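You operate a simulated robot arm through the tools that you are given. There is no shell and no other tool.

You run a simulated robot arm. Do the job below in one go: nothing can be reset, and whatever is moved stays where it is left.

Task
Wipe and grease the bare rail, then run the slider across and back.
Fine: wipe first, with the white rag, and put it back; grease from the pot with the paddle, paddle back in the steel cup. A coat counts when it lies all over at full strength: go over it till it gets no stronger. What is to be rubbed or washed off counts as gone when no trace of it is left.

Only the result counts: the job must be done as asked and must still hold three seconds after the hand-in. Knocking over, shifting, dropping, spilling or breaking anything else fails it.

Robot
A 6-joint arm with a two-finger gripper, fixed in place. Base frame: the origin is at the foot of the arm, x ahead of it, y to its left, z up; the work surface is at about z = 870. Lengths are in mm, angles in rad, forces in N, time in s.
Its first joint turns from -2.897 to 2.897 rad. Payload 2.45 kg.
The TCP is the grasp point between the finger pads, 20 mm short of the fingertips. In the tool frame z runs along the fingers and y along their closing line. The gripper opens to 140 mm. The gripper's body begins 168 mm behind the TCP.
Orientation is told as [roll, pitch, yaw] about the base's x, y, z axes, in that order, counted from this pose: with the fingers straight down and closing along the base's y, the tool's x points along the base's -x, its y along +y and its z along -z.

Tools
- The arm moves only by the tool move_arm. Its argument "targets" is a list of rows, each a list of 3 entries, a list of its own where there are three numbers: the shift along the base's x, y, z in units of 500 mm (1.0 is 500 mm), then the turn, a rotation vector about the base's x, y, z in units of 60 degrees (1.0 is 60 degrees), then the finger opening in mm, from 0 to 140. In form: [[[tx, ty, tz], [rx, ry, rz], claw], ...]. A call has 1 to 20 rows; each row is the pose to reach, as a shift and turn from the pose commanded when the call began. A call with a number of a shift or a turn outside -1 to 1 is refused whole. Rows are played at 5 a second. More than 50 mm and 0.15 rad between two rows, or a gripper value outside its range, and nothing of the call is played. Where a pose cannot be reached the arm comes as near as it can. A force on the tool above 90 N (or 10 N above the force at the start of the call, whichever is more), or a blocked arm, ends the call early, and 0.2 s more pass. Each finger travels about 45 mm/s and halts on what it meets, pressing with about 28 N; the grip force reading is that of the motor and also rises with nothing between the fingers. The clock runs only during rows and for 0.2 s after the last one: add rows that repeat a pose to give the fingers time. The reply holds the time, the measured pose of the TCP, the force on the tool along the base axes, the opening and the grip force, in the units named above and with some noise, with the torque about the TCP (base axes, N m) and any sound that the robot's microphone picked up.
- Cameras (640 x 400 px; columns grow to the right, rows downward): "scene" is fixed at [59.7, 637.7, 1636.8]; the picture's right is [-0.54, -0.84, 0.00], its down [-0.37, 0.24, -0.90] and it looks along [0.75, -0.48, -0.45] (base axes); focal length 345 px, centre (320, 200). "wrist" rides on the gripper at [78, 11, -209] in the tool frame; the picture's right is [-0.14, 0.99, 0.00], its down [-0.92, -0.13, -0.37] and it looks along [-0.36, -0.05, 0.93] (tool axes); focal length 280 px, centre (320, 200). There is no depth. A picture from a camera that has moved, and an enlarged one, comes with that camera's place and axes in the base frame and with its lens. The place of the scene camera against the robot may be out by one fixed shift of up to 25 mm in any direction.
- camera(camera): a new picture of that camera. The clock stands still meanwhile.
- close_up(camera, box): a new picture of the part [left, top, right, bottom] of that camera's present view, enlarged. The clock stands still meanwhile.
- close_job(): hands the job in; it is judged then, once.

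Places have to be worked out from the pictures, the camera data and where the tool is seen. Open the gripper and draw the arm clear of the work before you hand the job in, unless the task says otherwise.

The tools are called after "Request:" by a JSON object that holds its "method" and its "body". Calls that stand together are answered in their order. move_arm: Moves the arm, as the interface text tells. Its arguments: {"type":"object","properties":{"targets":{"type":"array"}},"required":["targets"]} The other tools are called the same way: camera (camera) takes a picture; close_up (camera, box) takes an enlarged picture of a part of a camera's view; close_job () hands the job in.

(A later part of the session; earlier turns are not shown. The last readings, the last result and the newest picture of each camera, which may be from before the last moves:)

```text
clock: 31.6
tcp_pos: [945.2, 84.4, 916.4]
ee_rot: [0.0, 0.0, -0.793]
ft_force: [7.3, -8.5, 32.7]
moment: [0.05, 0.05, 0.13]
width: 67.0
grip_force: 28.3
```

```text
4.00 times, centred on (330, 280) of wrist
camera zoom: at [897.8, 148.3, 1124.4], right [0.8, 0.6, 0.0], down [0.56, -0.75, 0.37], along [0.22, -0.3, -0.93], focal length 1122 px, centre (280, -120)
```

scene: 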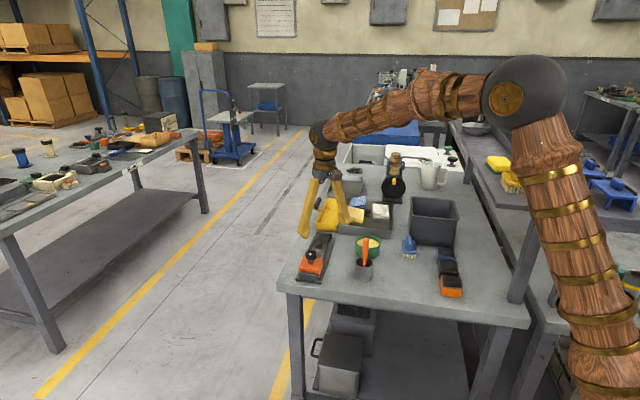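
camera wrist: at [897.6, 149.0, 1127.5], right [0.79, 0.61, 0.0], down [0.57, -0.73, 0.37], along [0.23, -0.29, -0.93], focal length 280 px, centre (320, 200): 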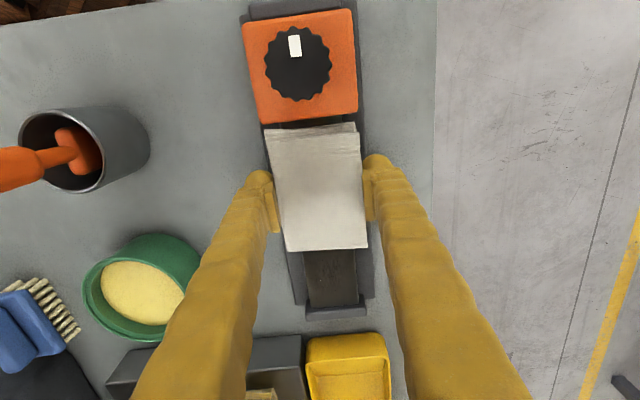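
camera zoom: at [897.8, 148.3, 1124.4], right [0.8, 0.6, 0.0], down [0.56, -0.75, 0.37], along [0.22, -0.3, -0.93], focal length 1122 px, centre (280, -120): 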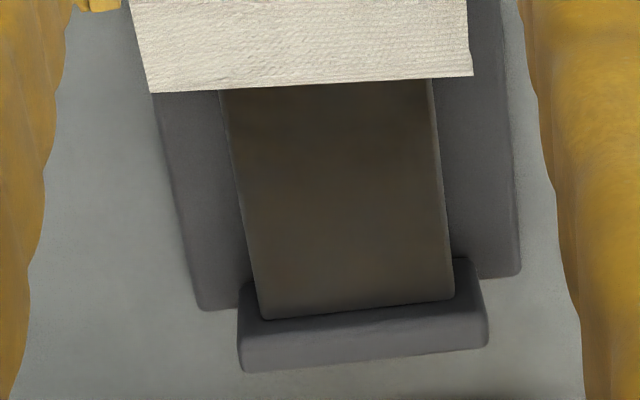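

The far section now looks clean. I do two more full strokes, reaching slightly closer to the slider, and end at the far stop to inspect the near section.

Request:
{"method": "move_arm", "body": {"targets": [[[-0.0056, 0.0057, 0], [0, 0, 0], 45], [[-0.0056, 0.0057, 0], [0, 0, 0], 45], [[0.0168, -0.0171, 0], [0, 0, 0], 45], [[0.0393, -0.0399, 0], [0, 0, 0], 45], [[0.0618, -0.0627, 0], [0, 0, 0], 45], [[0.0842, -0.0854, 0], [0, 0, 0], 45], [[0.11, -0.1116, 0.001], [0, 0, 0], 45], [[0.11, -0.1116, 0.001], [0, 0, 0], 45], [[0.0842, -0.0854, 0], [0, 0, 0], 45], [[0.0618, -0.0627, 0], [0, 0, 0], 45], [[0.0393, -0.0399, 0], [0, 0, 0], 45], [[0.0168, -0.0171, 0], [0, 0, 0], 45], [[-0.0056, 0.0057, 0], [0, 0, 0], 45], [[-0.0056, 0.0057, 0], [0, 0, 0], 45], [[0.0168, -0.0171, 0], [0, 0, 0], 45], [[0.0393, -0.0399, 0], [0, 0, 0], 45], [[0.0618, -0.0627, 0], [0, 0, 0], 45], [[0.0842, -0.0854, 0], [0, 0, 0], 45], [[0.11, -0.1116, 0.001], [0, 0, 0], 45], [[0.11, -0.1116, 0.001], [0, 0, 0], 45]]}}

Request:
{"method": "close_up", "body": {"camera": "wrist", "box": [240, 0, 400, 240]}}

Request:
{"method": "close_up", "body": {"camera": "scene", "box": [305, 215, 365, 285]}}

```text
clock: 35.8
tcp_pos: [1001.4, 29.7, 915.7]
ee_rot: [-0.001, -0.001, -0.793]
ft_force: [-0.7, 2.0, -0.9]
moment: [0.02, 0.0, -0.02]
width: 67.3
grip_force: 27.7
```

```text
1.67 times, centred on (320, 120) of wrist
camera zoom: at [954.2, 92.8, 1126.2], right [0.8, 0.6, 0.0], down [0.56, -0.75, 0.37], along [0.22, -0.3, -0.93], focal length 467 px, centre (320, 333)
```

zoom: 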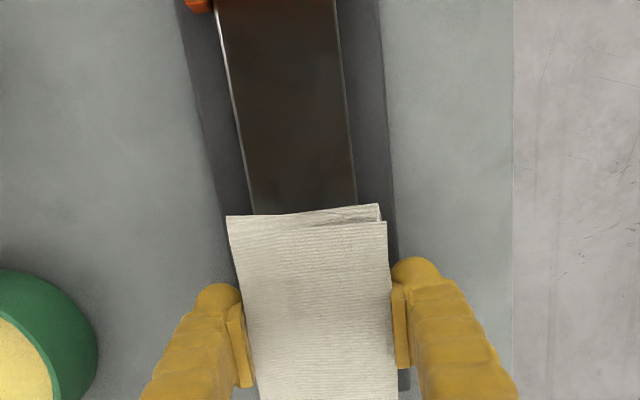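

```text
5.71 times, centred on (335, 250) of scene
camera zoom: at [59.7, 637.7, 1636.8], right [-0.54, -0.84, 0.0], down [-0.37, 0.24, -0.9], along [0.75, -0.48, -0.45], focal length 1974 px, centre (234, -86)
```

zoom: 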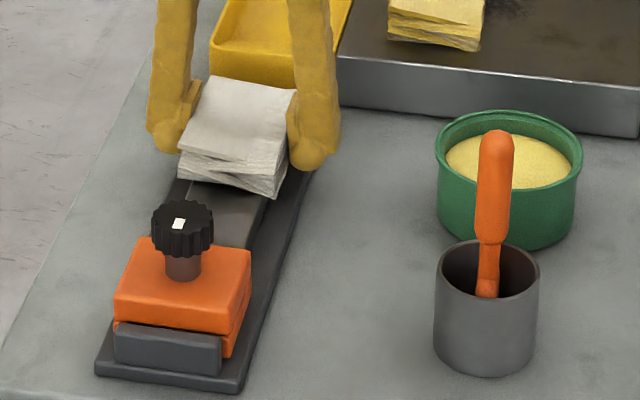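

The near section looks clean as well, though the force has dropped to zero here. I press down 2 mm at this end and stroke again to be sure no trace remains.

Request:
{"method": "move_arm", "body": {"targets": [[[0, 0, -0.002], [0, 0, 0], 45], [[0, 0, -0.004], [0, 0, 0], 45], [[0, 0, -0.004], [0, 0, 0], 45]]}}

Request:
{"method": "close_up", "body": {"camera": "scene", "box": [310, 205, 370, 255]}}

```text
clock: 36.6
tcp_pos: [1001.3, 30.1, 915.4]
ee_rot: [0.001, 0.0, -0.793]
ft_force: [-2.6, -2.5, 12.6]
moment: [0.06, 0.15, 0.02]
width: 67.3
grip_force: 27.6
```

```text
8.00 times, centred on (340, 230) of scene
camera zoom: at [59.7, 637.7, 1636.8], right [-0.54, -0.84, 0.0], down [-0.37, 0.24, -0.9], along [0.75, -0.48, -0.45], focal length 2763 px, centre (160, -40)
```

zoom: 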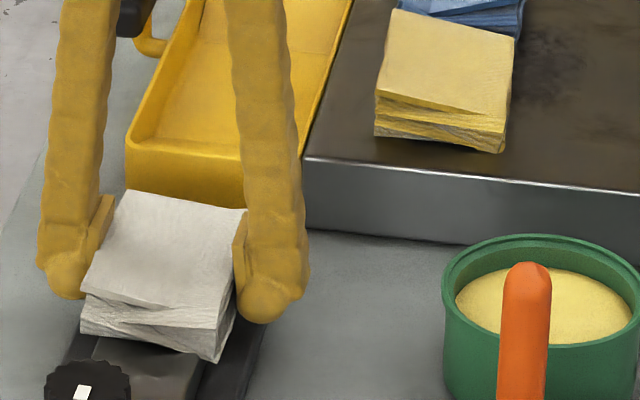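

About 13 N at the far end now. I run another two full strokes at this pressure.

Request:
{"method": "move_arm", "body": {"targets": [[[-0.0225, 0.0228, 0], [0, 0, 0], 45], [[-0.0449, 0.0456, 0], [0, 0, 0], 45], [[-0.0674, 0.0684, 0.001], [0, 0, 0], 45], [[-0.0899, 0.0911, 0.001], [0, 0, 0], 45], [[-0.1123, 0.1139, 0.002], [0, 0, 0], 45], [[-0.1179, 0.1196, 0.002], [0, 0, 0], 45], [[-0.0899, 0.0911, 0.001], [0, 0, 0], 45], [[-0.0674, 0.0684, 0.001], [0, 0, 0], 45], [[-0.0449, 0.0456, 0], [0, 0, 0], 45], [[-0.0225, 0.0228, 0], [0, 0, 0], 45], [[0, 0, 0], [0, 0, 0], 45], [[0, 0, 0], [0, 0, 0], 45], [[-0.0225, 0.0228, 0], [0, 0, 0], 45], [[-0.0449, 0.0456, 0], [0, 0, 0], 45], [[-0.0674, 0.0684, 0.001], [0, 0, 0], 45], [[-0.0899, 0.0911, 0.001], [0, 0, 0], 45], [[-0.1123, 0.1139, 0.002], [0, 0, 0], 45], [[-0.1179, 0.1196, 0.002], [0, 0, 0], 45]]}}

Request:
{"method": "close_up", "body": {"camera": "wrist", "box": [240, 100, 400, 330]}}

Request:
{"method": "close_up", "body": {"camera": "wrist", "box": [280, 230, 380, 320]}}

```text
clock: 40.4
tcp_pos: [941.9, 89.4, 914.6]
ee_rot: [-0.001, -0.002, -0.793]
ft_force: [4.4, -8.9, 21.2]
moment: [-0.13, -0.22, -0.02]
width: 67.0
grip_force: 28.4
```

```text
1.74 times, centred on (320, 215) of wrist
camera zoom: at [894.7, 151.9, 1123.8], right [0.8, 0.6, 0.0], down [0.56, -0.75, 0.37], along [0.22, -0.3, -0.93], focal length 488 px, centre (320, 174)
```

zoom: 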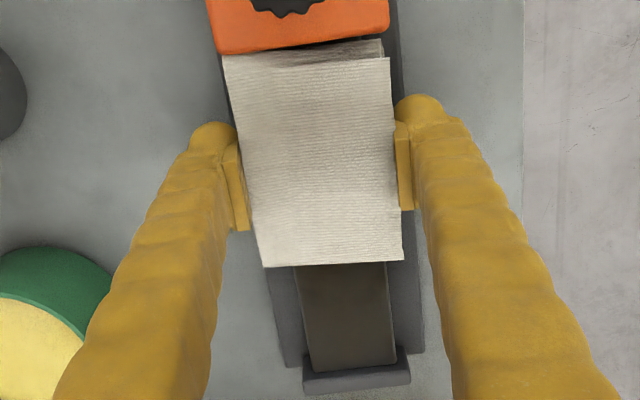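

```text
4.44 times, centred on (330, 275) of wrist
camera zoom: at [894.7, 151.9, 1123.8], right [0.8, 0.6, 0.0], down [0.56, -0.75, 0.37], along [0.22, -0.3, -0.93], focal length 1246 px, centre (276, -133)
```

zoom: 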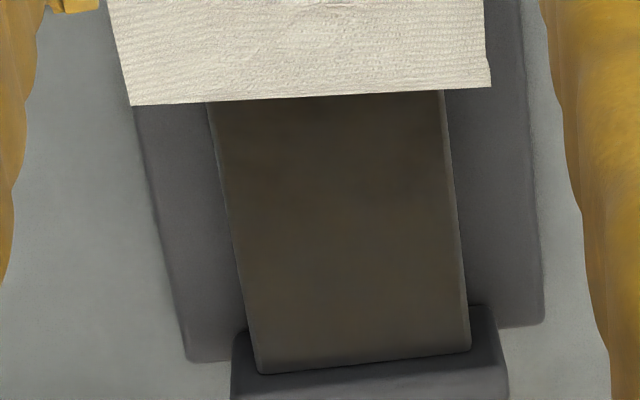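

The rail is clean all over. I lift the rag and carry it back above its old place on the box.

Request:
{"method": "move_arm", "body": {"targets": [[[0.003, -0.003, 0.03], [0, 0, 0], 45], [[0.003, -0.003, 0.11], [0, 0, 0], 45], [[0.003, -0.003, 0.191], [0, 0, 0], 45], [[0.0211, -0.0859, 0.191], [0, 0, 0], 45], [[0.0396, -0.1718, 0.191], [0, 0, 0], 45], [[0.0581, -0.2577, 0.191], [0, 0, 0], 45], [[0.0765, -0.3436, 0.191], [0, 0, 0], 45], [[0.095, -0.4294, 0.191], [0, 0, 0], 45], [[0.1134, -0.5153, 0.191], [0, 0, 0], 45], [[0.1319, -0.6012, 0.191], [0, 0, 0], 45], [[0.1503, -0.6871, 0.191], [0, 0, 0], 45], [[0.1688, -0.773, 0.191], [0, 0, 0], 45], [[0.1688, -0.773, 0.191], [0, 0, 0], 45]]}}

Request:
{"method": "camera", "body": {"camera": "wrist"}}

Request:
{"method": "close_up", "body": {"camera": "scene", "box": [290, 190, 410, 285]}}

```text
clock: 43.2
tcp_pos: [1026.2, -295.4, 1010.8]
ee_rot: [0.0, 0.0, -0.792]
ft_force: [-0.6, 0.4, -0.6]
moment: [-0.02, 0.02, -0.01]
width: 67.3
grip_force: 27.7
```

```text
taken
camera wrist: at [978.1, -232.5, 1220.4], right [0.8, 0.6, 0.0], down [0.56, -0.75, 0.37], along [0.22, -0.3, -0.93], focal length 280 px, centre (320, 200)
```

wrist: 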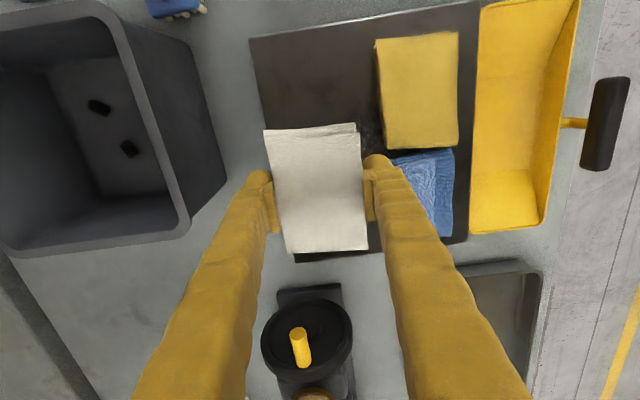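

```text
4.21 times, centred on (350, 238) of scene
camera zoom: at [59.7, 637.7, 1636.8], right [-0.54, -0.84, 0.0], down [-0.37, 0.24, -0.9], along [0.75, -0.48, -0.45], focal length 1454 px, centre (194, 42)
```

zoom: 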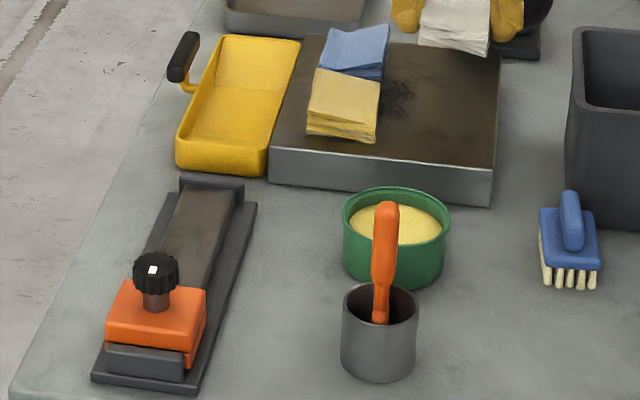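

The rail shows no dirt. I lower the rag onto the box, stopping close to the known contact height (~931.5).

Request:
{"method": "move_arm", "body": {"targets": [[[0, 0, -0.05], [0, 0, 0], 45], [[0, 0, -0.11], [0, 0, 0], 45], [[0, 0, -0.145], [0, 0, 0], 45], [[0, 0, -0.152], [0, 0, 0], 45], [[0, 0, -0.1555], [0, 0, 0], 45], [[0, 0, -0.1555], [0, 0, 0], 45]]}}

Request:
{"method": "close_up", "body": {"camera": "scene", "box": [360, 185, 410, 220]}}

```text
clock: 44.6
tcp_pos: [1026.9, -295.0, 933.9]
ee_rot: [-0.001, 0.0, -0.794]
ft_force: [-10.4, 7.7, 15.8]
moment: [0.11, 0.21, -0.02]
width: 67.1
grip_force: 28.4
```

```text
11.43 times, centred on (385, 202) of scene
camera zoom: at [59.7, 637.7, 1636.8], right [-0.54, -0.84, 0.0], down [-0.37, 0.24, -0.9], along [0.75, -0.48, -0.45], focal length 3947 px, centre (-423, 171)
```

zoom: 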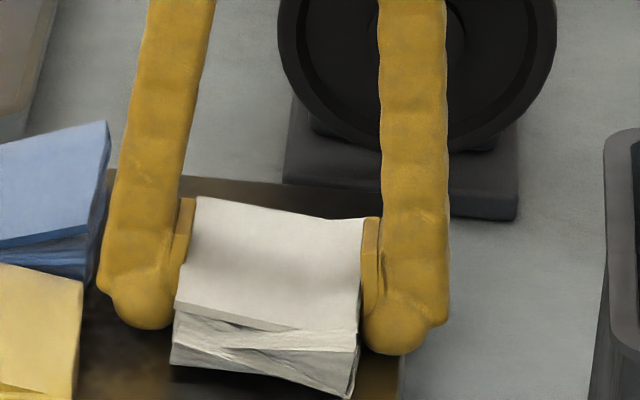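

The rag rests on the box (15.8 N). I open the fingers to release it, then rise straight up.

Request:
{"method": "move_arm", "body": {"targets": [[[0, 0, 0.001], [0, 0, 0], 68], [[0, 0, 0.002], [0, 0, 0], 78], [[0, 0, 0.002], [0, 0, 0], 86], [[0, 0, 0.002], [0, 0, 0], 86], [[0, 0, 0.04], [0, 0, 0], 86], [[0, 0, 0.12], [0, 0, 0], 86], [[0, 0, 0.2], [0, 0, 0], 86], [[0, 0, 0.2], [0, 0, 0], 86]]}}

Request:
{"method": "close_up", "body": {"camera": "scene", "box": [350, 180, 420, 230]}}

Request:
{"method": "camera", "body": {"camera": "wrist"}}

```text
clock: 46.4
tcp_pos: [1026.4, -294.7, 1032.3]
ee_rot: [-0.001, -0.001, -0.792]
ft_force: [-0.6, -0.4, 1.3]
moment: [0.0, -0.02, 0.0]
width: 85.8
grip_force: 0.0
```

```text
8.00 times, centred on (385, 205) of scene
camera zoom: at [59.7, 637.7, 1636.8], right [-0.54, -0.84, 0.0], down [-0.37, 0.24, -0.9], along [0.75, -0.48, -0.45], focal length 2763 px, centre (-200, 160)
```

zoom: 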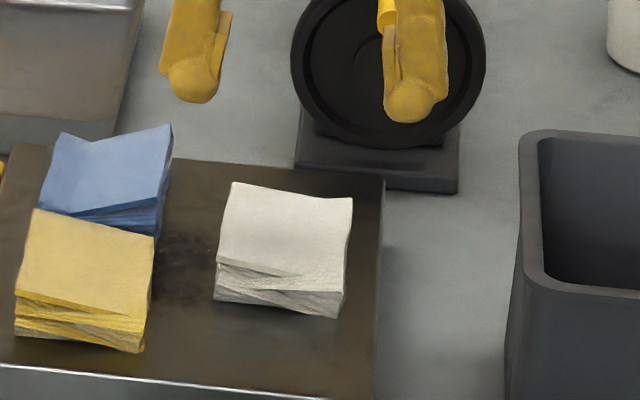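

```text
taken
camera wrist: at [978.6, -232.8, 1241.7], right [0.8, 0.6, 0.0], down [0.56, -0.75, 0.37], along [0.22, -0.3, -0.93], focal length 280 px, centre (320, 200)
```

wrist: 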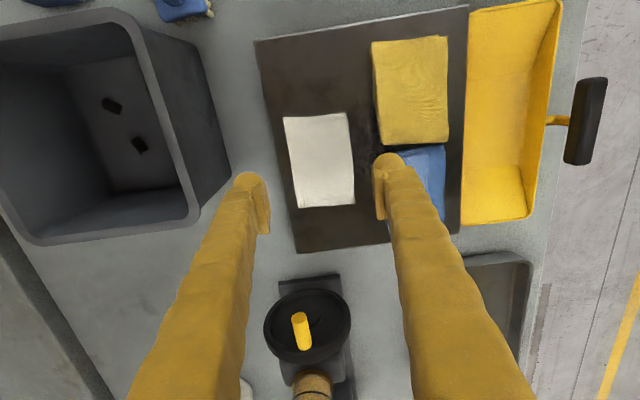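

The white rag lies back in its place. Next comes the paddle: I rise, turn the tool square, and go to a viewing pose over the cup.

Request:
{"method": "move_arm", "body": {"targets": [[[-0.03, 0.03, 0.07], [0, 0, 0.06], 86], [[-0.08, 0.08, 0.136], [0, 0, 0.13], 100], [[-0.14, 0.137, 0.136], [0, 0, 0.2], 120], [[-0.2, 0.195, 0.136], [0, 0, 0.27], 140], [[-0.26, 0.254, 0.136], [0, 0, 0.34], 140], [[-0.32, 0.313, 0.136], [0, 0, 0.41], 140], [[-0.38, 0.371, 0.136], [0, 0, 0.48], 140], [[-0.44, 0.43, 0.136], [0, 0, 0.55], 140], [[-0.5, 0.489, 0.136], [0, 0, 0.62], 140], [[-0.56, 0.547, 0.12], [0, 0, 0.69], 140], [[-0.618, 0.604, 0.09], [0, 0, 0.757], 140], [[-0.618, 0.604, 0.076], [0, 0, 0.757], 140], [[-0.618, 0.604, 0.076], [0, 0, 0.757], 140]]}}

Request:
{"method": "camera", "body": {"camera": "wrist"}}

Request:
{"method": "close_up", "body": {"camera": "wrist", "box": [240, 110, 400, 290]}}

Request:
{"method": "close_up", "body": {"camera": "scene", "box": [340, 225, 400, 285]}}

```text
clock: 49.2
tcp_pos: [718.7, 4.1, 1071.0]
ee_rot: [0.0, -0.001, 0.001]
ft_force: [0.8, -0.3, 0.0]
moment: [0.0, -0.04, -0.01]
width: 139.9
grip_force: 0.0
```

```text
taken
camera wrist: at [639.5, 14.8, 1280.7], right [0.14, 0.99, 0.0], down [0.92, -0.13, 0.37], along [0.37, -0.05, -0.93], focal length 280 px, centre (320, 200)
```

wrist: 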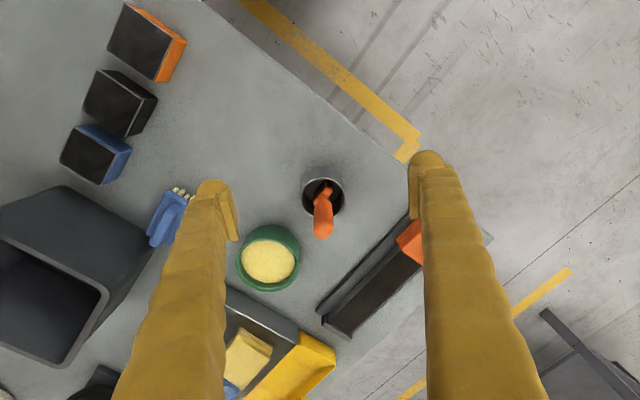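

```text
2.22 times, centred on (320, 200) of wrist
camera zoom: at [639.5, 14.8, 1280.7], right [0.14, 0.99, 0.0], down [0.92, -0.13, 0.37], along [0.37, -0.05, -0.93], focal length 623 px, centre (320, 200)
```

zoom: 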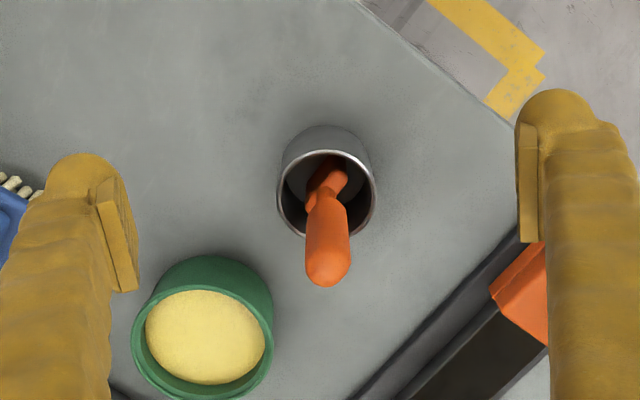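

```text
6.67 times, centred on (370, 255) of scene
camera zoom: at [59.7, 637.7, 1636.8], right [-0.54, -0.84, 0.0], down [-0.37, 0.24, -0.9], along [0.75, -0.48, -0.45], focal length 2302 px, centre (-13, -167)
```

zoom: 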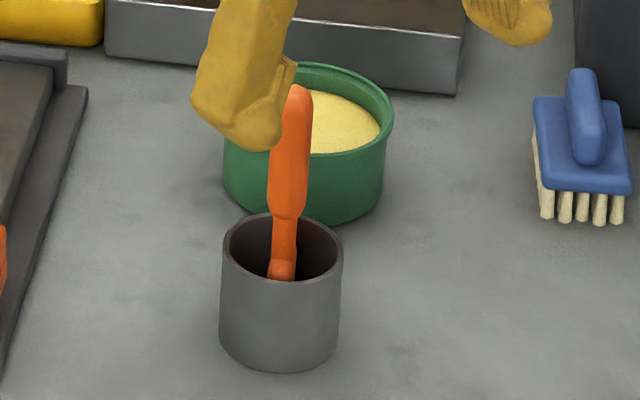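

The paddle stands nearly upright in the cup with its handle top near (777, -2, 1012). I enlarge the cup from both cameras to see how the blade is turned.

Request:
{"method": "close_up", "body": {"camera": "wrist", "box": [300, 170, 350, 240]}}

Request:
{"method": "close_up", "body": {"camera": "scene", "box": [350, 235, 380, 265]}}

```text
5.71 times, centred on (325, 205) of wrist
camera zoom: at [639.5, 14.8, 1280.7], right [0.14, 0.99, 0.0], down [0.92, -0.13, 0.37], along [0.37, -0.05, -0.93], focal length 1602 px, centre (291, 171)
```

zoom: 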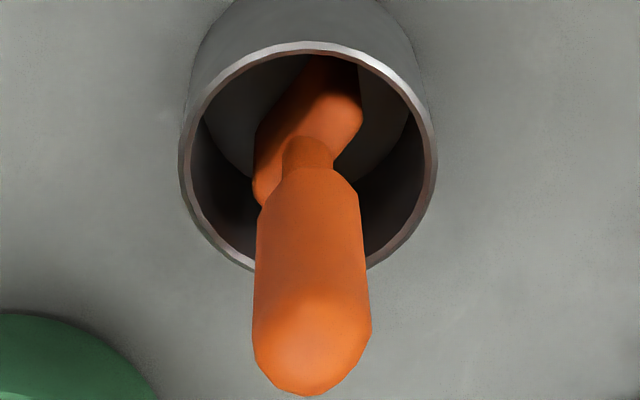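

```text
13.33 times, centred on (365, 250) of scene
camera zoom: at [59.7, 637.7, 1636.8], right [-0.54, -0.84, 0.0], down [-0.37, 0.24, -0.9], along [0.75, -0.48, -0.45], focal length 4605 px, centre (-280, -467)
```

zoom: 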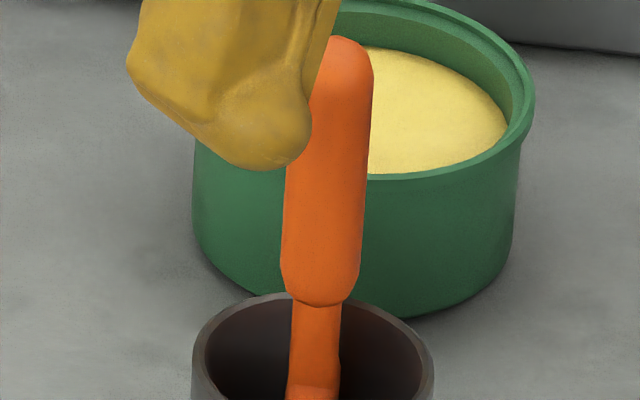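

The blade's width lies diagonally, at about -45° like the rail. I'll grip the handle with the fingers closing across the blade's face, so I turn the tool by -45° and hover over the handle with a 60 mm opening.

Request:
{"method": "move_arm", "body": {"targets": [[[0.02, -0.002, 0.01], [0, 0, -0.12], 120], [[0.04, -0.005, 0.01], [0, 0, -0.24], 100], [[0.06, -0.007, 0.01], [0, 0, -0.36], 80], [[0.08, -0.01, 0.01], [0, 0, -0.48], 70], [[0.1, -0.012, 0.01], [0, 0, -0.6], 60], [[0.12, -0.0156, 0.01], [0, 0, -0.7], 60], [[0.12, -0.0156, 0.01], [0, 0, -0.7566], 60], [[0.12, -0.0156, 0.01], [0, 0, -0.7566], 60]]}}

Request:
{"method": "camera", "body": {"camera": "wrist"}}

Request:
{"method": "close_up", "body": {"camera": "scene", "box": [330, 190, 410, 290]}}

```text
clock: 51.0
tcp_pos: [776.6, -1.6, 1075.9]
ee_rot: [0.001, -0.001, -0.793]
ft_force: [0.5, 0.7, 0.1]
moment: [0.02, 0.03, 0.0]
width: 60.0
grip_force: 0.0
```

```text
taken
camera wrist: at [730.3, 60.9, 1285.1], right [0.8, 0.6, 0.0], down [0.56, -0.75, 0.37], along [0.22, -0.3, -0.93], focal length 280 px, centre (320, 200)
```

wrist: 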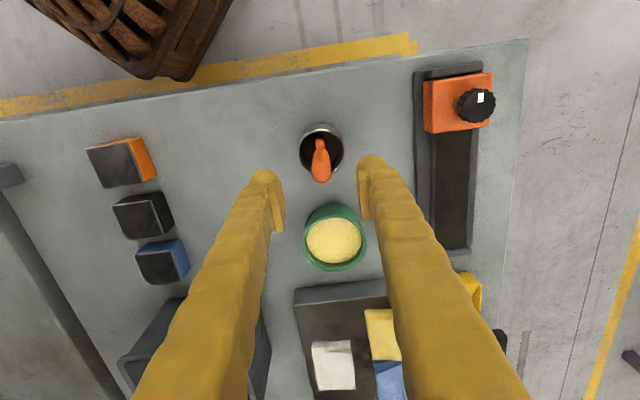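

```text
4.00 times, centred on (370, 240) of scene
camera zoom: at [59.7, 637.7, 1636.8], right [-0.54, -0.84, 0.0], down [-0.37, 0.24, -0.9], along [0.75, -0.48, -0.45], focal length 1382 px, centre (120, 40)
```

zoom: 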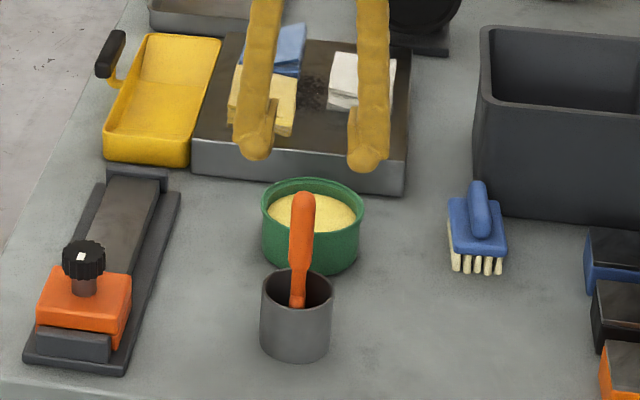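

I'm over the handle; I enlarge the view to fix its exact position before descending.

Request:
{"method": "close_up", "body": {"camera": "wrist", "box": [280, 110, 360, 200]}}

Request:
{"method": "close_up", "body": {"camera": "scene", "box": [350, 230, 390, 290]}}

```text
4.44 times, centred on (320, 155) of wrist
camera zoom: at [730.3, 60.9, 1285.1], right [0.8, 0.6, 0.0], down [0.56, -0.75, 0.37], along [0.22, -0.3, -0.93], focal length 1246 px, centre (320, 400)
```

zoom: 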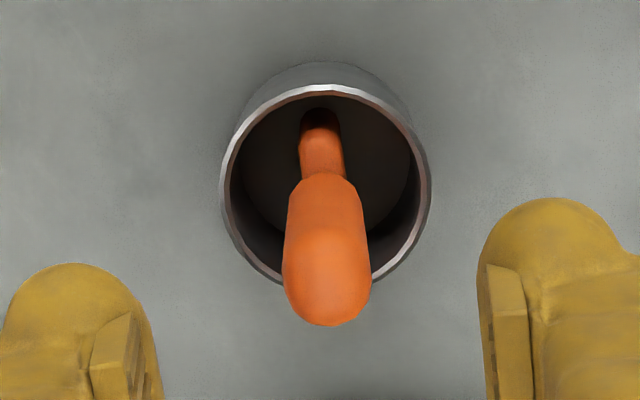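

```text
6.67 times, centred on (370, 260) of scene
camera zoom: at [59.7, 637.7, 1636.8], right [-0.54, -0.84, 0.0], down [-0.37, 0.24, -0.9], along [0.75, -0.48, -0.45], focal length 2302 px, centre (-13, -200)
```

zoom: 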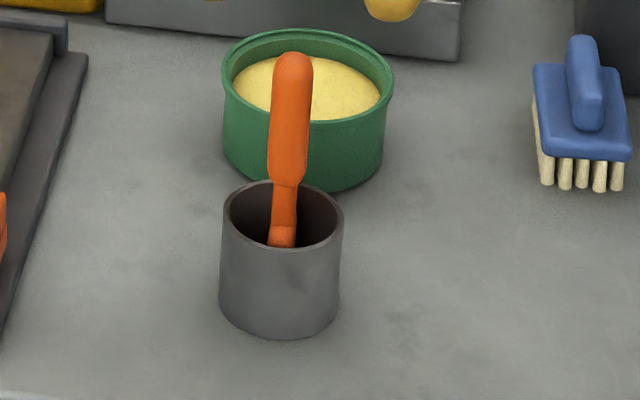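

The blade is seen edge-on from here, so its face points along the fingers' closing line as wanted. I descend around the handle to TCP z ≈ 981 and check before closing.

Request:
{"method": "move_arm", "body": {"targets": [[[0, 0, -0.06], [0, 0, 0], 60], [[0, 0, -0.12], [0, 0, 0], 60], [[0, 0.001, -0.165], [0, 0, 0], 60], [[0, 0.002, -0.188], [0, 0, 0], 60], [[0, 0.002, -0.188], [0, 0, 0], 60]]}}

Request:
{"method": "close_up", "body": {"camera": "scene", "box": [345, 220, 395, 285]}}

Request:
{"method": "camera", "body": {"camera": "wrist"}}

```text
clock: 52.2
tcp_pos: [777.0, -1.6, 981.8]
ee_rot: [-0.001, 0.002, -0.791]
ft_force: [0.5, 0.1, -0.8]
moment: [-0.01, -0.01, -0.02]
width: 60.1
grip_force: 0.0
```

```text
6.15 times, centred on (370, 252) of scene
camera zoom: at [59.7, 637.7, 1636.8], right [-0.54, -0.84, 0.0], down [-0.37, 0.24, -0.9], along [0.75, -0.48, -0.45], focal length 2125 px, centre (12, -123)
```

zoom: 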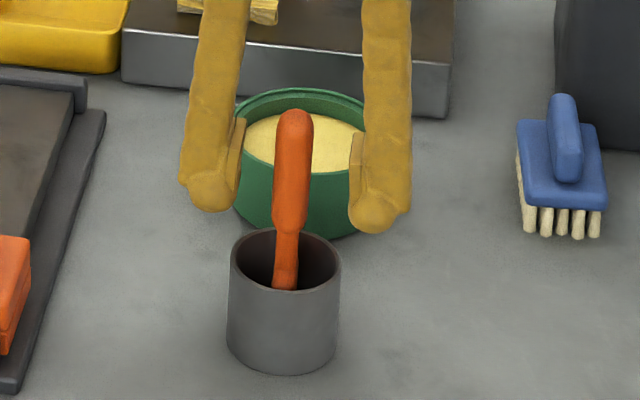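

```text
taken
camera wrist: at [729.1, 62.1, 1191.0], right [0.8, 0.6, 0.0], down [0.56, -0.74, 0.37], along [0.22, -0.3, -0.93], focal length 280 px, centre (320, 200)
```

wrist: 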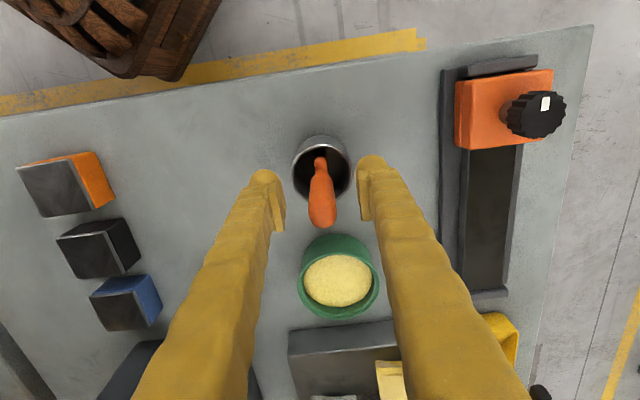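

The handle is centred between the pads. I close on it.

Request:
{"method": "move_arm", "body": {"targets": [[[0, 0, 0], [0, 0, 0], 40], [[0, 0, 0], [0, 0, 0], 20], [[0, 0, 0], [0, 0, 0], 5], [[0, 0, 0], [0, 0, 0], 5], [[0, 0, 0], [0, 0, 0], 5], [[0, 0, 0], [0, 0, 0], 5]]}}

Request:
{"method": "close_up", "body": {"camera": "scene", "box": [345, 220, 395, 285]}}

```text
clock: 53.6
tcp_pos: [775.9, -0.9, 982.7]
ee_rot: [-0.001, -0.001, -0.792]
ft_force: [0.3, 0.4, -0.6]
moment: [-0.03, -0.04, -0.01]
width: 18.6
grip_force: 28.1
```

```text
6.15 times, centred on (370, 252) of scene
camera zoom: at [59.7, 637.7, 1636.8], right [-0.54, -0.84, 0.0], down [-0.37, 0.24, -0.9], along [0.75, -0.48, -0.45], focal length 2125 px, centre (12, -123)
```

zoom: 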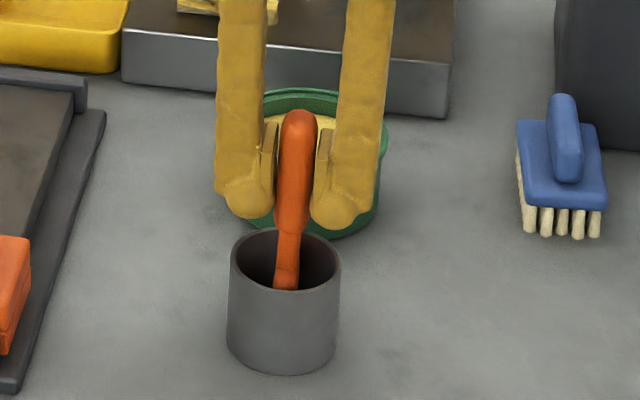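

The paddle is gripped at 18.6 mm. I lift it straight up out of the cup by 110 mm and look at the blade.

Request:
{"method": "move_arm", "body": {"targets": [[[0, 0, 0.03], [0, 0, 0], 5], [[0, 0, 0.08], [0, 0, 0], 5], [[0, 0, 0.14], [0, 0, 0], 5], [[0, 0, 0.2], [0, 0, 0], 5], [[0, 0, 0.23], [0, 0, 0], 5], [[0, 0, 0.23], [0, 0, 0], 5]]}}

Request:
{"method": "camera", "body": {"camera": "wrist"}}

Request:
{"method": "close_up", "body": {"camera": "scene", "box": [340, 190, 400, 280]}}

```text
clock: 55.0
tcp_pos: [778.1, -0.6, 1096.6]
ee_rot: [-0.002, 0.0, -0.792]
ft_force: [0.3, 0.5, -1.2]
moment: [-0.02, 0.01, -0.02]
width: 18.6
grip_force: 28.4
```

```text
taken
camera wrist: at [729.9, 62.1, 1306.0], right [0.8, 0.6, 0.0], down [0.56, -0.74, 0.37], along [0.22, -0.3, -0.93], focal length 280 px, centre (320, 200)
```

wrist: 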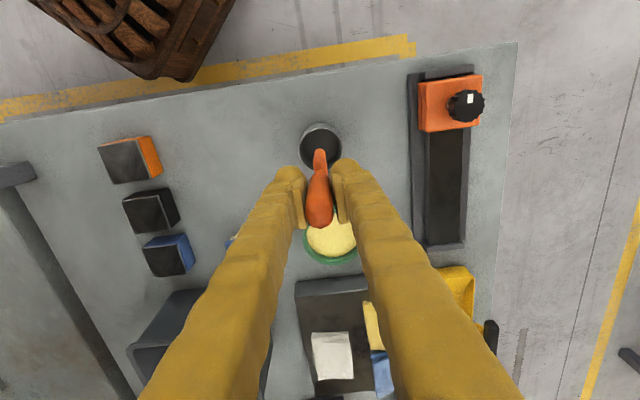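

```text
4.44 times, centred on (370, 235) of scene
camera zoom: at [59.7, 637.7, 1636.8], right [-0.54, -0.84, 0.0], down [-0.37, 0.24, -0.9], along [0.75, -0.48, -0.45], focal length 1535 px, centre (98, 44)
```

zoom: 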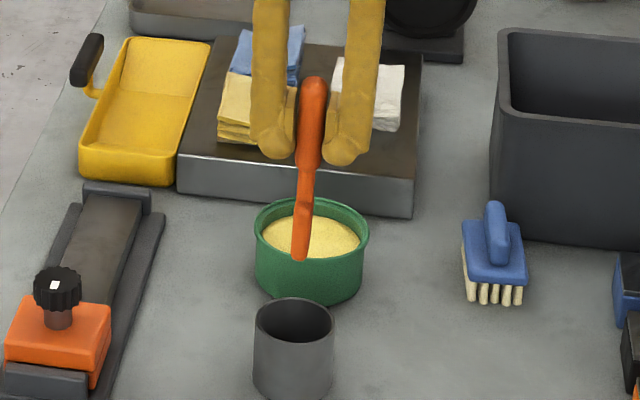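

The paddle is out cleanly. I enlarge the views to measure the blade's tip relative to the TCP.

Request:
{"method": "close_up", "body": {"camera": "wrist", "box": [280, 110, 370, 250]}}

Request:
{"method": "close_up", "body": {"camera": "scene", "box": [350, 200, 390, 255]}}

```text
2.86 times, centred on (325, 180) of wrist
camera zoom: at [729.9, 62.1, 1306.0], right [0.8, 0.6, 0.0], down [0.56, -0.74, 0.37], along [0.22, -0.3, -0.93], focal length 801 px, centre (306, 257)
```

zoom: 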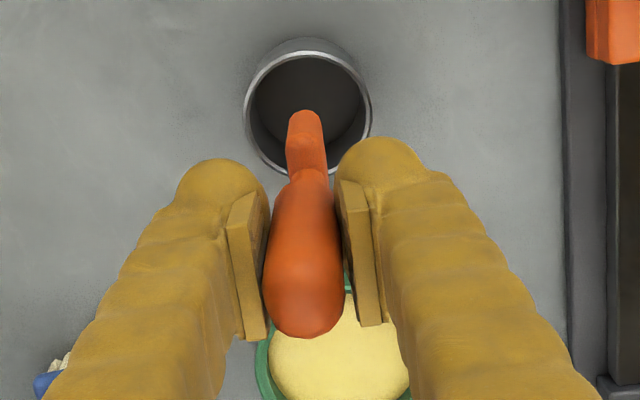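

```text
7.27 times, centred on (370, 228) of scene
camera zoom: at [59.7, 637.7, 1636.8], right [-0.54, -0.84, 0.0], down [-0.37, 0.24, -0.9], along [0.75, -0.48, -0.45], focal length 2512 px, centre (-44, 0)
```

zoom: 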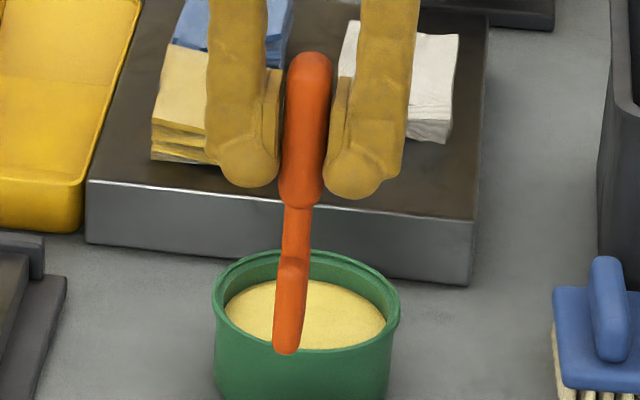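

The blade is about 34 mm wide and its tip is about 107 mm below the TCP, straight in the tool. I carry it over the pot's centre near (875, -98) and come down to just above the grease.

Request:
{"method": "move_arm", "body": {"targets": [[[0.05, -0.049, 0], [0, 0, 0], 5], [[0.1, -0.098, 0], [0, 0, 0], 5], [[0.15, -0.147, 0], [0, 0, 0], 5], [[0.197, -0.1954, 0], [0, 0, 0], 5], [[0.197, -0.1954, -0.07], [0, 0, 0], 5], [[0.197, -0.1954, -0.13], [0, 0, 0], 5], [[0.197, -0.1954, -0.13], [0, 0, 0], 5]]}}

Request:
{"method": "camera", "body": {"camera": "wrist"}}

Request:
{"method": "close_up", "body": {"camera": "scene", "box": [340, 200, 400, 270]}}

```text
clock: 56.6
tcp_pos: [876.1, -100.1, 1031.8]
ee_rot: [0.0, 0.0, -0.792]
ft_force: [-0.7, 0.4, -0.5]
moment: [0.01, 0.03, 0.03]
width: 18.4
grip_force: 27.8
```

```text
taken
camera wrist: at [829.0, -36.6, 1241.0], right [0.8, 0.6, 0.0], down [0.56, -0.74, 0.37], along [0.22, -0.3, -0.93], focal length 280 px, centre (320, 200)
```

wrist: 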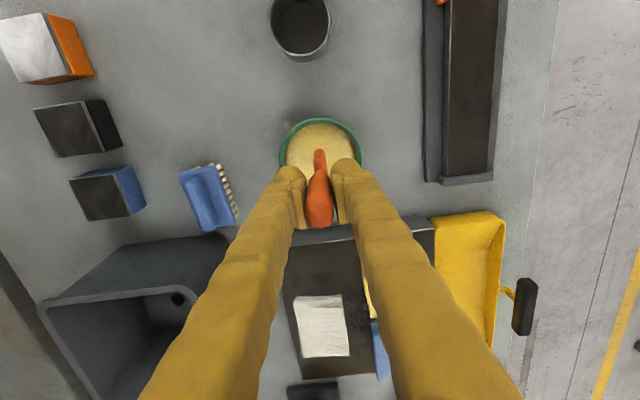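

```text
5.71 times, centred on (370, 235) of scene
camera zoom: at [59.7, 637.7, 1636.8], right [-0.54, -0.84, 0.0], down [-0.37, 0.24, -0.9], along [0.75, -0.48, -0.45], focal length 1974 px, centre (34, 0)
```

zoom: 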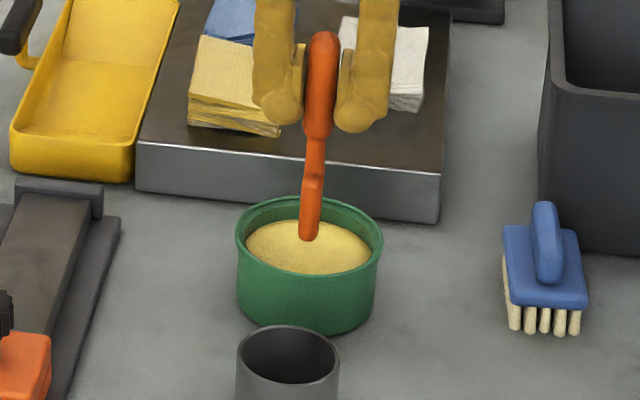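

The blade is over the grease, a few millimetres above it. I lower 10 mm and look.

Request:
{"method": "move_arm", "body": {"targets": [[[0.001, 0.003, -0.01], [0, 0, 0], 5], [[0.001, 0.003, -0.02], [0, 0, 0], 5], [[0.001, 0.003, -0.02], [0, 0, 0], 5]]}}

Request:
{"method": "close_up", "body": {"camera": "scene", "box": [350, 215, 390, 265]}}

Request:
{"method": "close_up", "body": {"camera": "wrist", "box": [270, 110, 370, 240]}}

```text
clock: 57.4
tcp_pos: [876.7, -97.3, 1023.2]
ee_rot: [0.0, -0.001, -0.793]
ft_force: [0.6, -0.9, -1.1]
moment: [-0.01, 0.04, 0.01]
width: 18.7
grip_force: 27.6
```

```text
8.00 times, centred on (370, 240) of scene
camera zoom: at [59.7, 637.7, 1636.8], right [-0.54, -0.84, 0.0], down [-0.37, 0.24, -0.9], along [0.75, -0.48, -0.45], focal length 2763 px, centre (-80, -120)
```

zoom: 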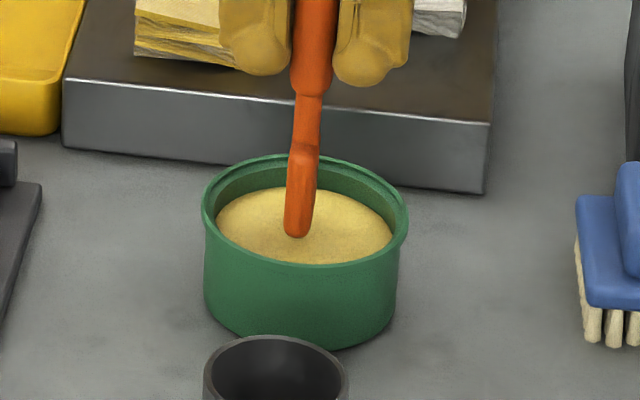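

```text
3.08 times, centred on (320, 175) of wrist
camera zoom: at [829.7, -34.3, 1230.5], right [0.8, 0.6, 0.0], down [0.56, -0.74, 0.37], along [0.22, -0.3, -0.93], focal length 863 px, centre (320, 277)
```

zoom: 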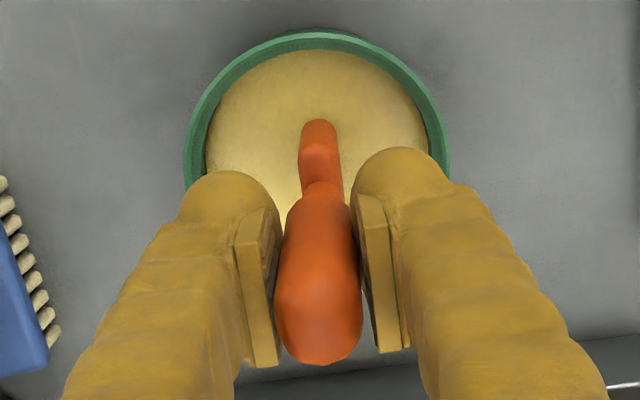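

Centred over the pot and nearly touching. I lower another 12 mm into the grease.

Request:
{"method": "move_arm", "body": {"targets": [[[0, 0, -0.008], [0, 0, 0], 5], [[0, 0, -0.016], [0, 0, 0], 5], [[0, 0, -0.024], [0, 0, 0], 5], [[0, 0, -0.024], [0, 0, 0], 5]]}}

Request:
{"method": "close_up", "body": {"camera": "scene", "box": [350, 215, 390, 265]}}

```text
clock: 58.4
tcp_pos: [877.7, -96.7, 1010.3]
ee_rot: [0.001, -0.002, -0.793]
ft_force: [1.8, -2.1, 28.9]
moment: [-0.03, -0.1, -0.02]
width: 18.6
grip_force: 27.7
```

```text
8.00 times, centred on (370, 240) of scene
camera zoom: at [59.7, 637.7, 1636.8], right [-0.54, -0.84, 0.0], down [-0.37, 0.24, -0.9], along [0.75, -0.48, -0.45], focal length 2763 px, centre (-80, -120)
```

zoom: 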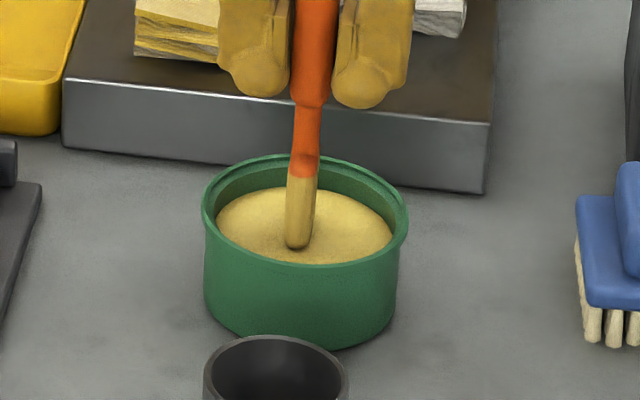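

The blade is coated with grease. I lift it and carry it to the rail, starting the 90° turn so the blade will lie across the strip.

Request:
{"method": "move_arm", "body": {"targets": [[[0, 0, 0.05], [0, 0, 0], 5], [[0, 0, 0.132], [0, 0, 0.1], 5], [[0.012, 0.07, 0.132], [0, 0, 0.23], 5], [[0.024, 0.14, 0.132], [0, 0, 0.36], 5], [[0.036, 0.21, 0.132], [0, 0, 0.49], 5], [[0.048, 0.28, 0.132], [0, 0, 0.62], 5], [[0.06, 0.35, 0.132], [0, 0, 0.75], 5], [[0.072, 0.409, 0.132], [0, 0, 0.88], 5], [[0.072, 0.409, 0.132], [0, 0, 1.0], 5], [[0.072, 0.409, 0.132], [0, 0, 1.0], 5]]}}

Request:
{"method": "move_arm", "body": {"targets": [[[0, 0, 0], [0, 0, 0.13], 5], [[0, 0, 0], [0, 0, 0.26], 5], [[0, 0, 0], [0, 0, 0.39], 5], [[0, 0, 0], [0, 0, 0.5], 5], [[0, 0, 0], [0, 0, 0.5], 5]]}}

Request:
{"method": "camera", "body": {"camera": "wrist"}}

Request:
{"method": "close_up", "body": {"camera": "scene", "box": [290, 190, 390, 290]}}

```text
clock: 60.6
tcp_pos: [912.8, 106.7, 1075.7]
ee_rot: [0.001, 0.0, 0.258]
ft_force: [0.2, 1.0, -0.3]
moment: [-0.01, 0.0, 0.02]
width: 18.8
grip_force: 27.6
```

```text
clock: 61.8
tcp_pos: [912.1, 107.3, 1075.9]
ee_rot: [-0.001, 0.001, 0.781]
ft_force: [-0.2, 0.5, -0.5]
moment: [0.01, 0.01, -0.01]
width: 18.3
grip_force: 28.0
```

```text
taken
camera wrist: at [849.7, 60.0, 1285.1], right [-0.6, 0.8, 0.0], down [0.74, 0.56, 0.37], along [0.29, 0.22, -0.93], focal length 280 px, centre (320, 200)
```

wrist: 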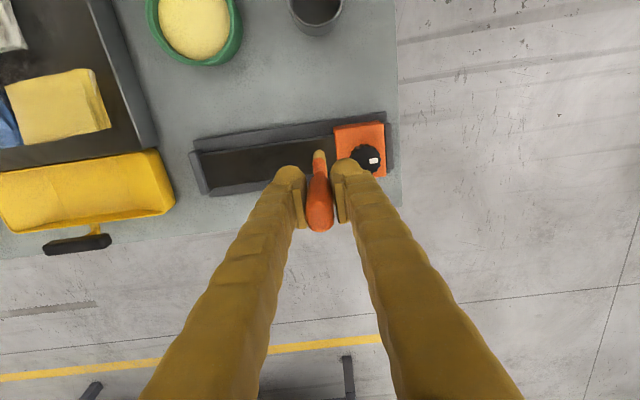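

```text
4.00 times, centred on (340, 240) of scene
camera zoom: at [59.7, 637.7, 1636.8], right [-0.54, -0.84, 0.0], down [-0.37, 0.24, -0.9], along [0.75, -0.48, -0.45], focal length 1382 px, centre (240, 40)
```

zoom: 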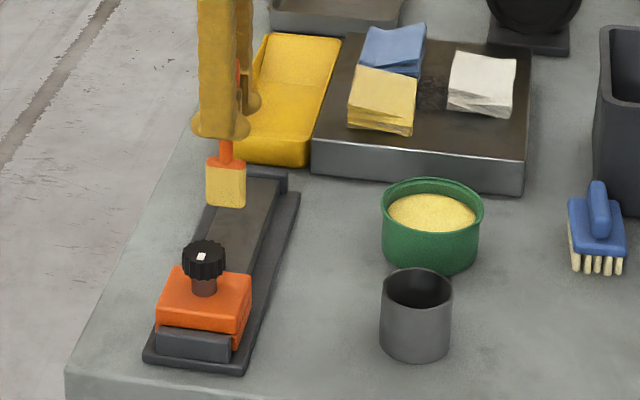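

The blade now faces along the rail, charged with grease. I lower to just above the strip near the slider end and check its position.

Request:
{"method": "move_arm", "body": {"targets": [[[0, 0, -0.05], [0, 0, 0], 5], [[0, 0, -0.1], [0, 0, 0], 5], [[0, 0, -0.12], [0, 0, 0], 5], [[0, 0, -0.12], [0, 0, 0], 5]]}}

Request:
{"method": "close_up", "body": {"camera": "wrist", "box": [200, 60, 400, 240]}}

Request:
{"method": "close_up", "body": {"camera": "scene", "box": [300, 210, 360, 285]}}

```text
clock: 62.8
tcp_pos: [911.8, 106.8, 1015.8]
ee_rot: [0.001, 0.0, 0.778]
ft_force: [-1.3, -0.2, 0.4]
moment: [0.0, -0.03, -0.01]
width: 18.6
grip_force: 28.3
```

```text
2.22 times, centred on (300, 150) of wrist
camera zoom: at [847.9, 59.8, 1225.2], right [-0.6, 0.8, 0.0], down [0.74, 0.56, 0.37], along [0.3, 0.22, -0.93], focal length 623 px, centre (364, 311)
```

zoom: 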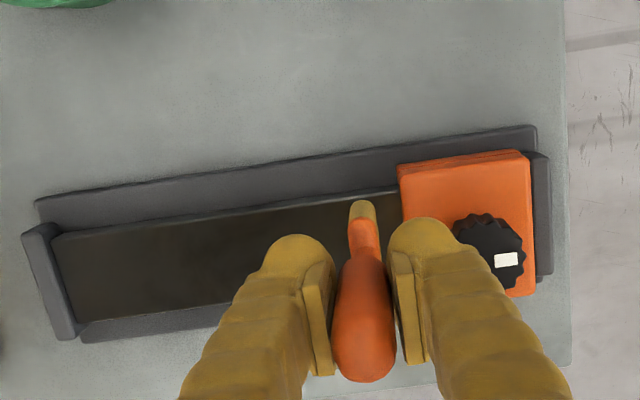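

```text
5.33 times, centred on (330, 248) of scene
camera zoom: at [59.7, 637.7, 1636.8], right [-0.54, -0.84, 0.0], down [-0.37, 0.24, -0.9], along [0.75, -0.48, -0.45], focal length 1842 px, centre (267, -53)
```

zoom: 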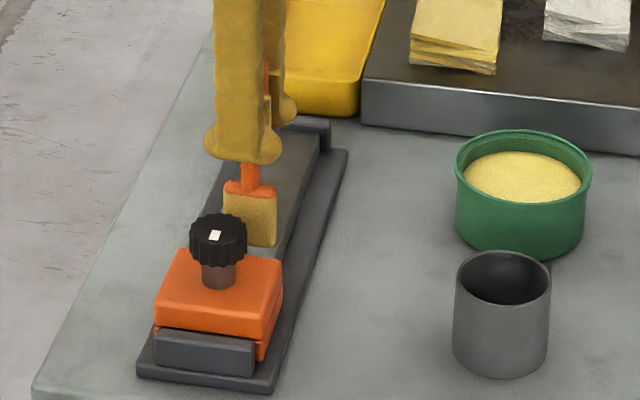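

The blade's edge lines up with the strip's near edge, as planned. I creep down to find contact.

Request:
{"method": "move_arm", "body": {"targets": [[[0, 0, -0.006], [0, 0, 0], 5], [[0, 0, -0.012], [0, 0, 0], 5], [[0, 0, -0.016], [0, 0, 0], 5], [[0, 0, -0.016], [0, 0, 0], 5]]}}

Request:
{"method": "close_up", "body": {"camera": "scene", "box": [310, 220, 350, 270]}}

```text
clock: 63.8
tcp_pos: [911.8, 106.7, 1006.7]
ee_rot: [0.0, 0.0, 0.779]
ft_force: [-0.1, -0.1, -0.2]
moment: [-0.02, 0.03, 0.0]
width: 18.6
grip_force: 27.7
```

```text
8.00 times, centred on (330, 245) of scene
camera zoom: at [59.7, 637.7, 1636.8], right [-0.54, -0.84, 0.0], down [-0.37, 0.24, -0.9], along [0.75, -0.48, -0.45], focal length 2763 px, centre (240, -160)
```

zoom: 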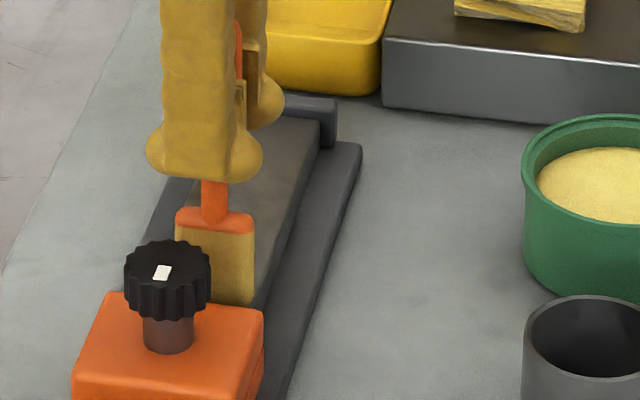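

Not touching yet at z ≈ 1007. I continue down in small steps.

Request:
{"method": "move_arm", "body": {"targets": [[[0, 0, -0.004], [0, 0, 0], 5], [[0, 0, -0.008], [0, 0, 0], 5], [[0, 0, -0.008], [0, 0, 0], 5]]}}

```text
clock: 64.6
tcp_pos: [911.2, 107.1, 1002.6]
ee_rot: [0.0, 0.0, 0.777]
ft_force: [0.5, 0.6, 0.2]
moment: [-0.01, 0.0, 0.02]
width: 18.7
grip_force: 28.0
```

Still free at z ≈ 1003. I go down 3 mm more.

Request:
{"method": "move_arm", "body": {"targets": [[[0, 0, -0.003], [0, 0, 0], 5], [[0, 0, -0.006], [0, 0, 0], 5], [[0, 0, -0.006], [0, 0, 0], 5]]}}

Request:
{"method": "close_up", "body": {"camera": "scene", "box": [310, 220, 350, 270]}}

```text
clock: 65.4
tcp_pos: [913.0, 107.6, 1000.7]
ee_rot: [0.001, 0.0, 0.78]
ft_force: [-1.2, 0.6, 9.5]
moment: [-0.05, 0.09, 0.01]
width: 18.5
grip_force: 28.4
```

```text
8.00 times, centred on (330, 245) of scene
camera zoom: at [59.7, 637.7, 1636.8], right [-0.54, -0.84, 0.0], down [-0.37, 0.24, -0.9], along [0.75, -0.48, -0.45], focal length 2763 px, centre (240, -160)
```

zoom: 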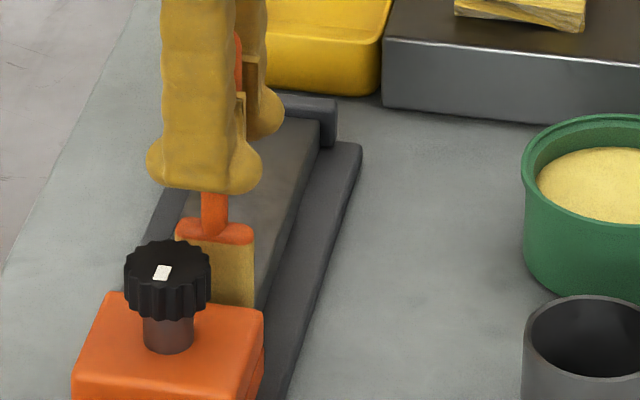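

Contact at 9.5 N. I make a first spreading stroke along the lane toward the far end and look at the result.

Request:
{"method": "move_arm", "body": {"targets": [[[0.014, -0.0142, 0], [0, 0, 0], 5], [[0.0281, -0.0285, 0], [0, 0, 0], 5], [[0.0421, -0.0427, 0], [0, 0, 0], 5], [[0.0562, -0.057, 0], [0, 0, 0], 5], [[0.0702, -0.0712, 0], [0, 0, 0], 5], [[0.0842, -0.0854, 0], [0, 0, 0], 5], [[0.0983, -0.0997, 0], [0, 0, 0], 5], [[0.1123, -0.1139, 0], [0, 0, 0], 5]]}}

Request:
{"method": "close_up", "body": {"camera": "wrist", "box": [200, 60, 440, 240]}}

Request:
{"method": "close_up", "body": {"camera": "scene", "box": [305, 210, 365, 280]}}

```text
clock: 67.2
tcp_pos: [967.8, 50.4, 1000.7]
ee_rot: [0.001, 0.001, 0.78]
ft_force: [-2.4, 1.0, 10.0]
moment: [0.13, 0.26, -0.02]
width: 18.9
grip_force: 27.2
```

```text
2.22 times, centred on (320, 150) of wrist
camera zoom: at [905.4, 2.7, 1209.9], right [-0.6, 0.8, 0.0], down [0.74, 0.56, 0.37], along [0.3, 0.22, -0.93], focal length 623 px, centre (320, 311)
```

zoom: 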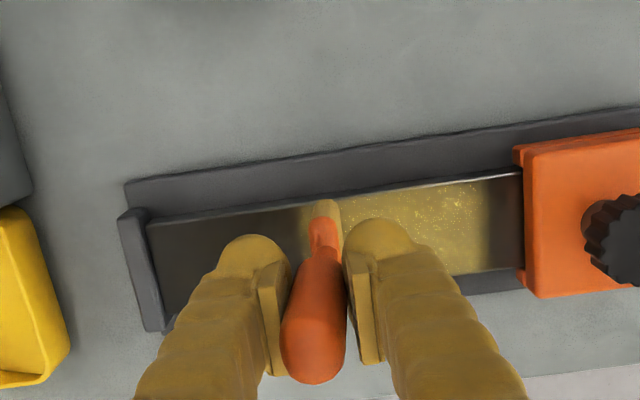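

```text
5.71 times, centred on (335, 245) of scene
camera zoom: at [59.7, 637.7, 1636.8], right [-0.54, -0.84, 0.0], down [-0.37, 0.24, -0.9], along [0.75, -0.48, -0.45], focal length 1974 px, centre (234, -57)
```

zoom: 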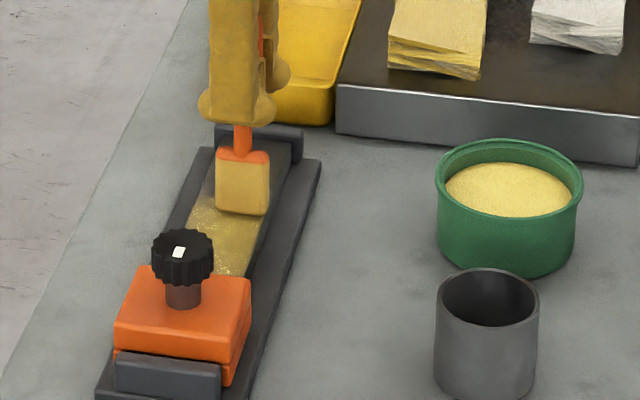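

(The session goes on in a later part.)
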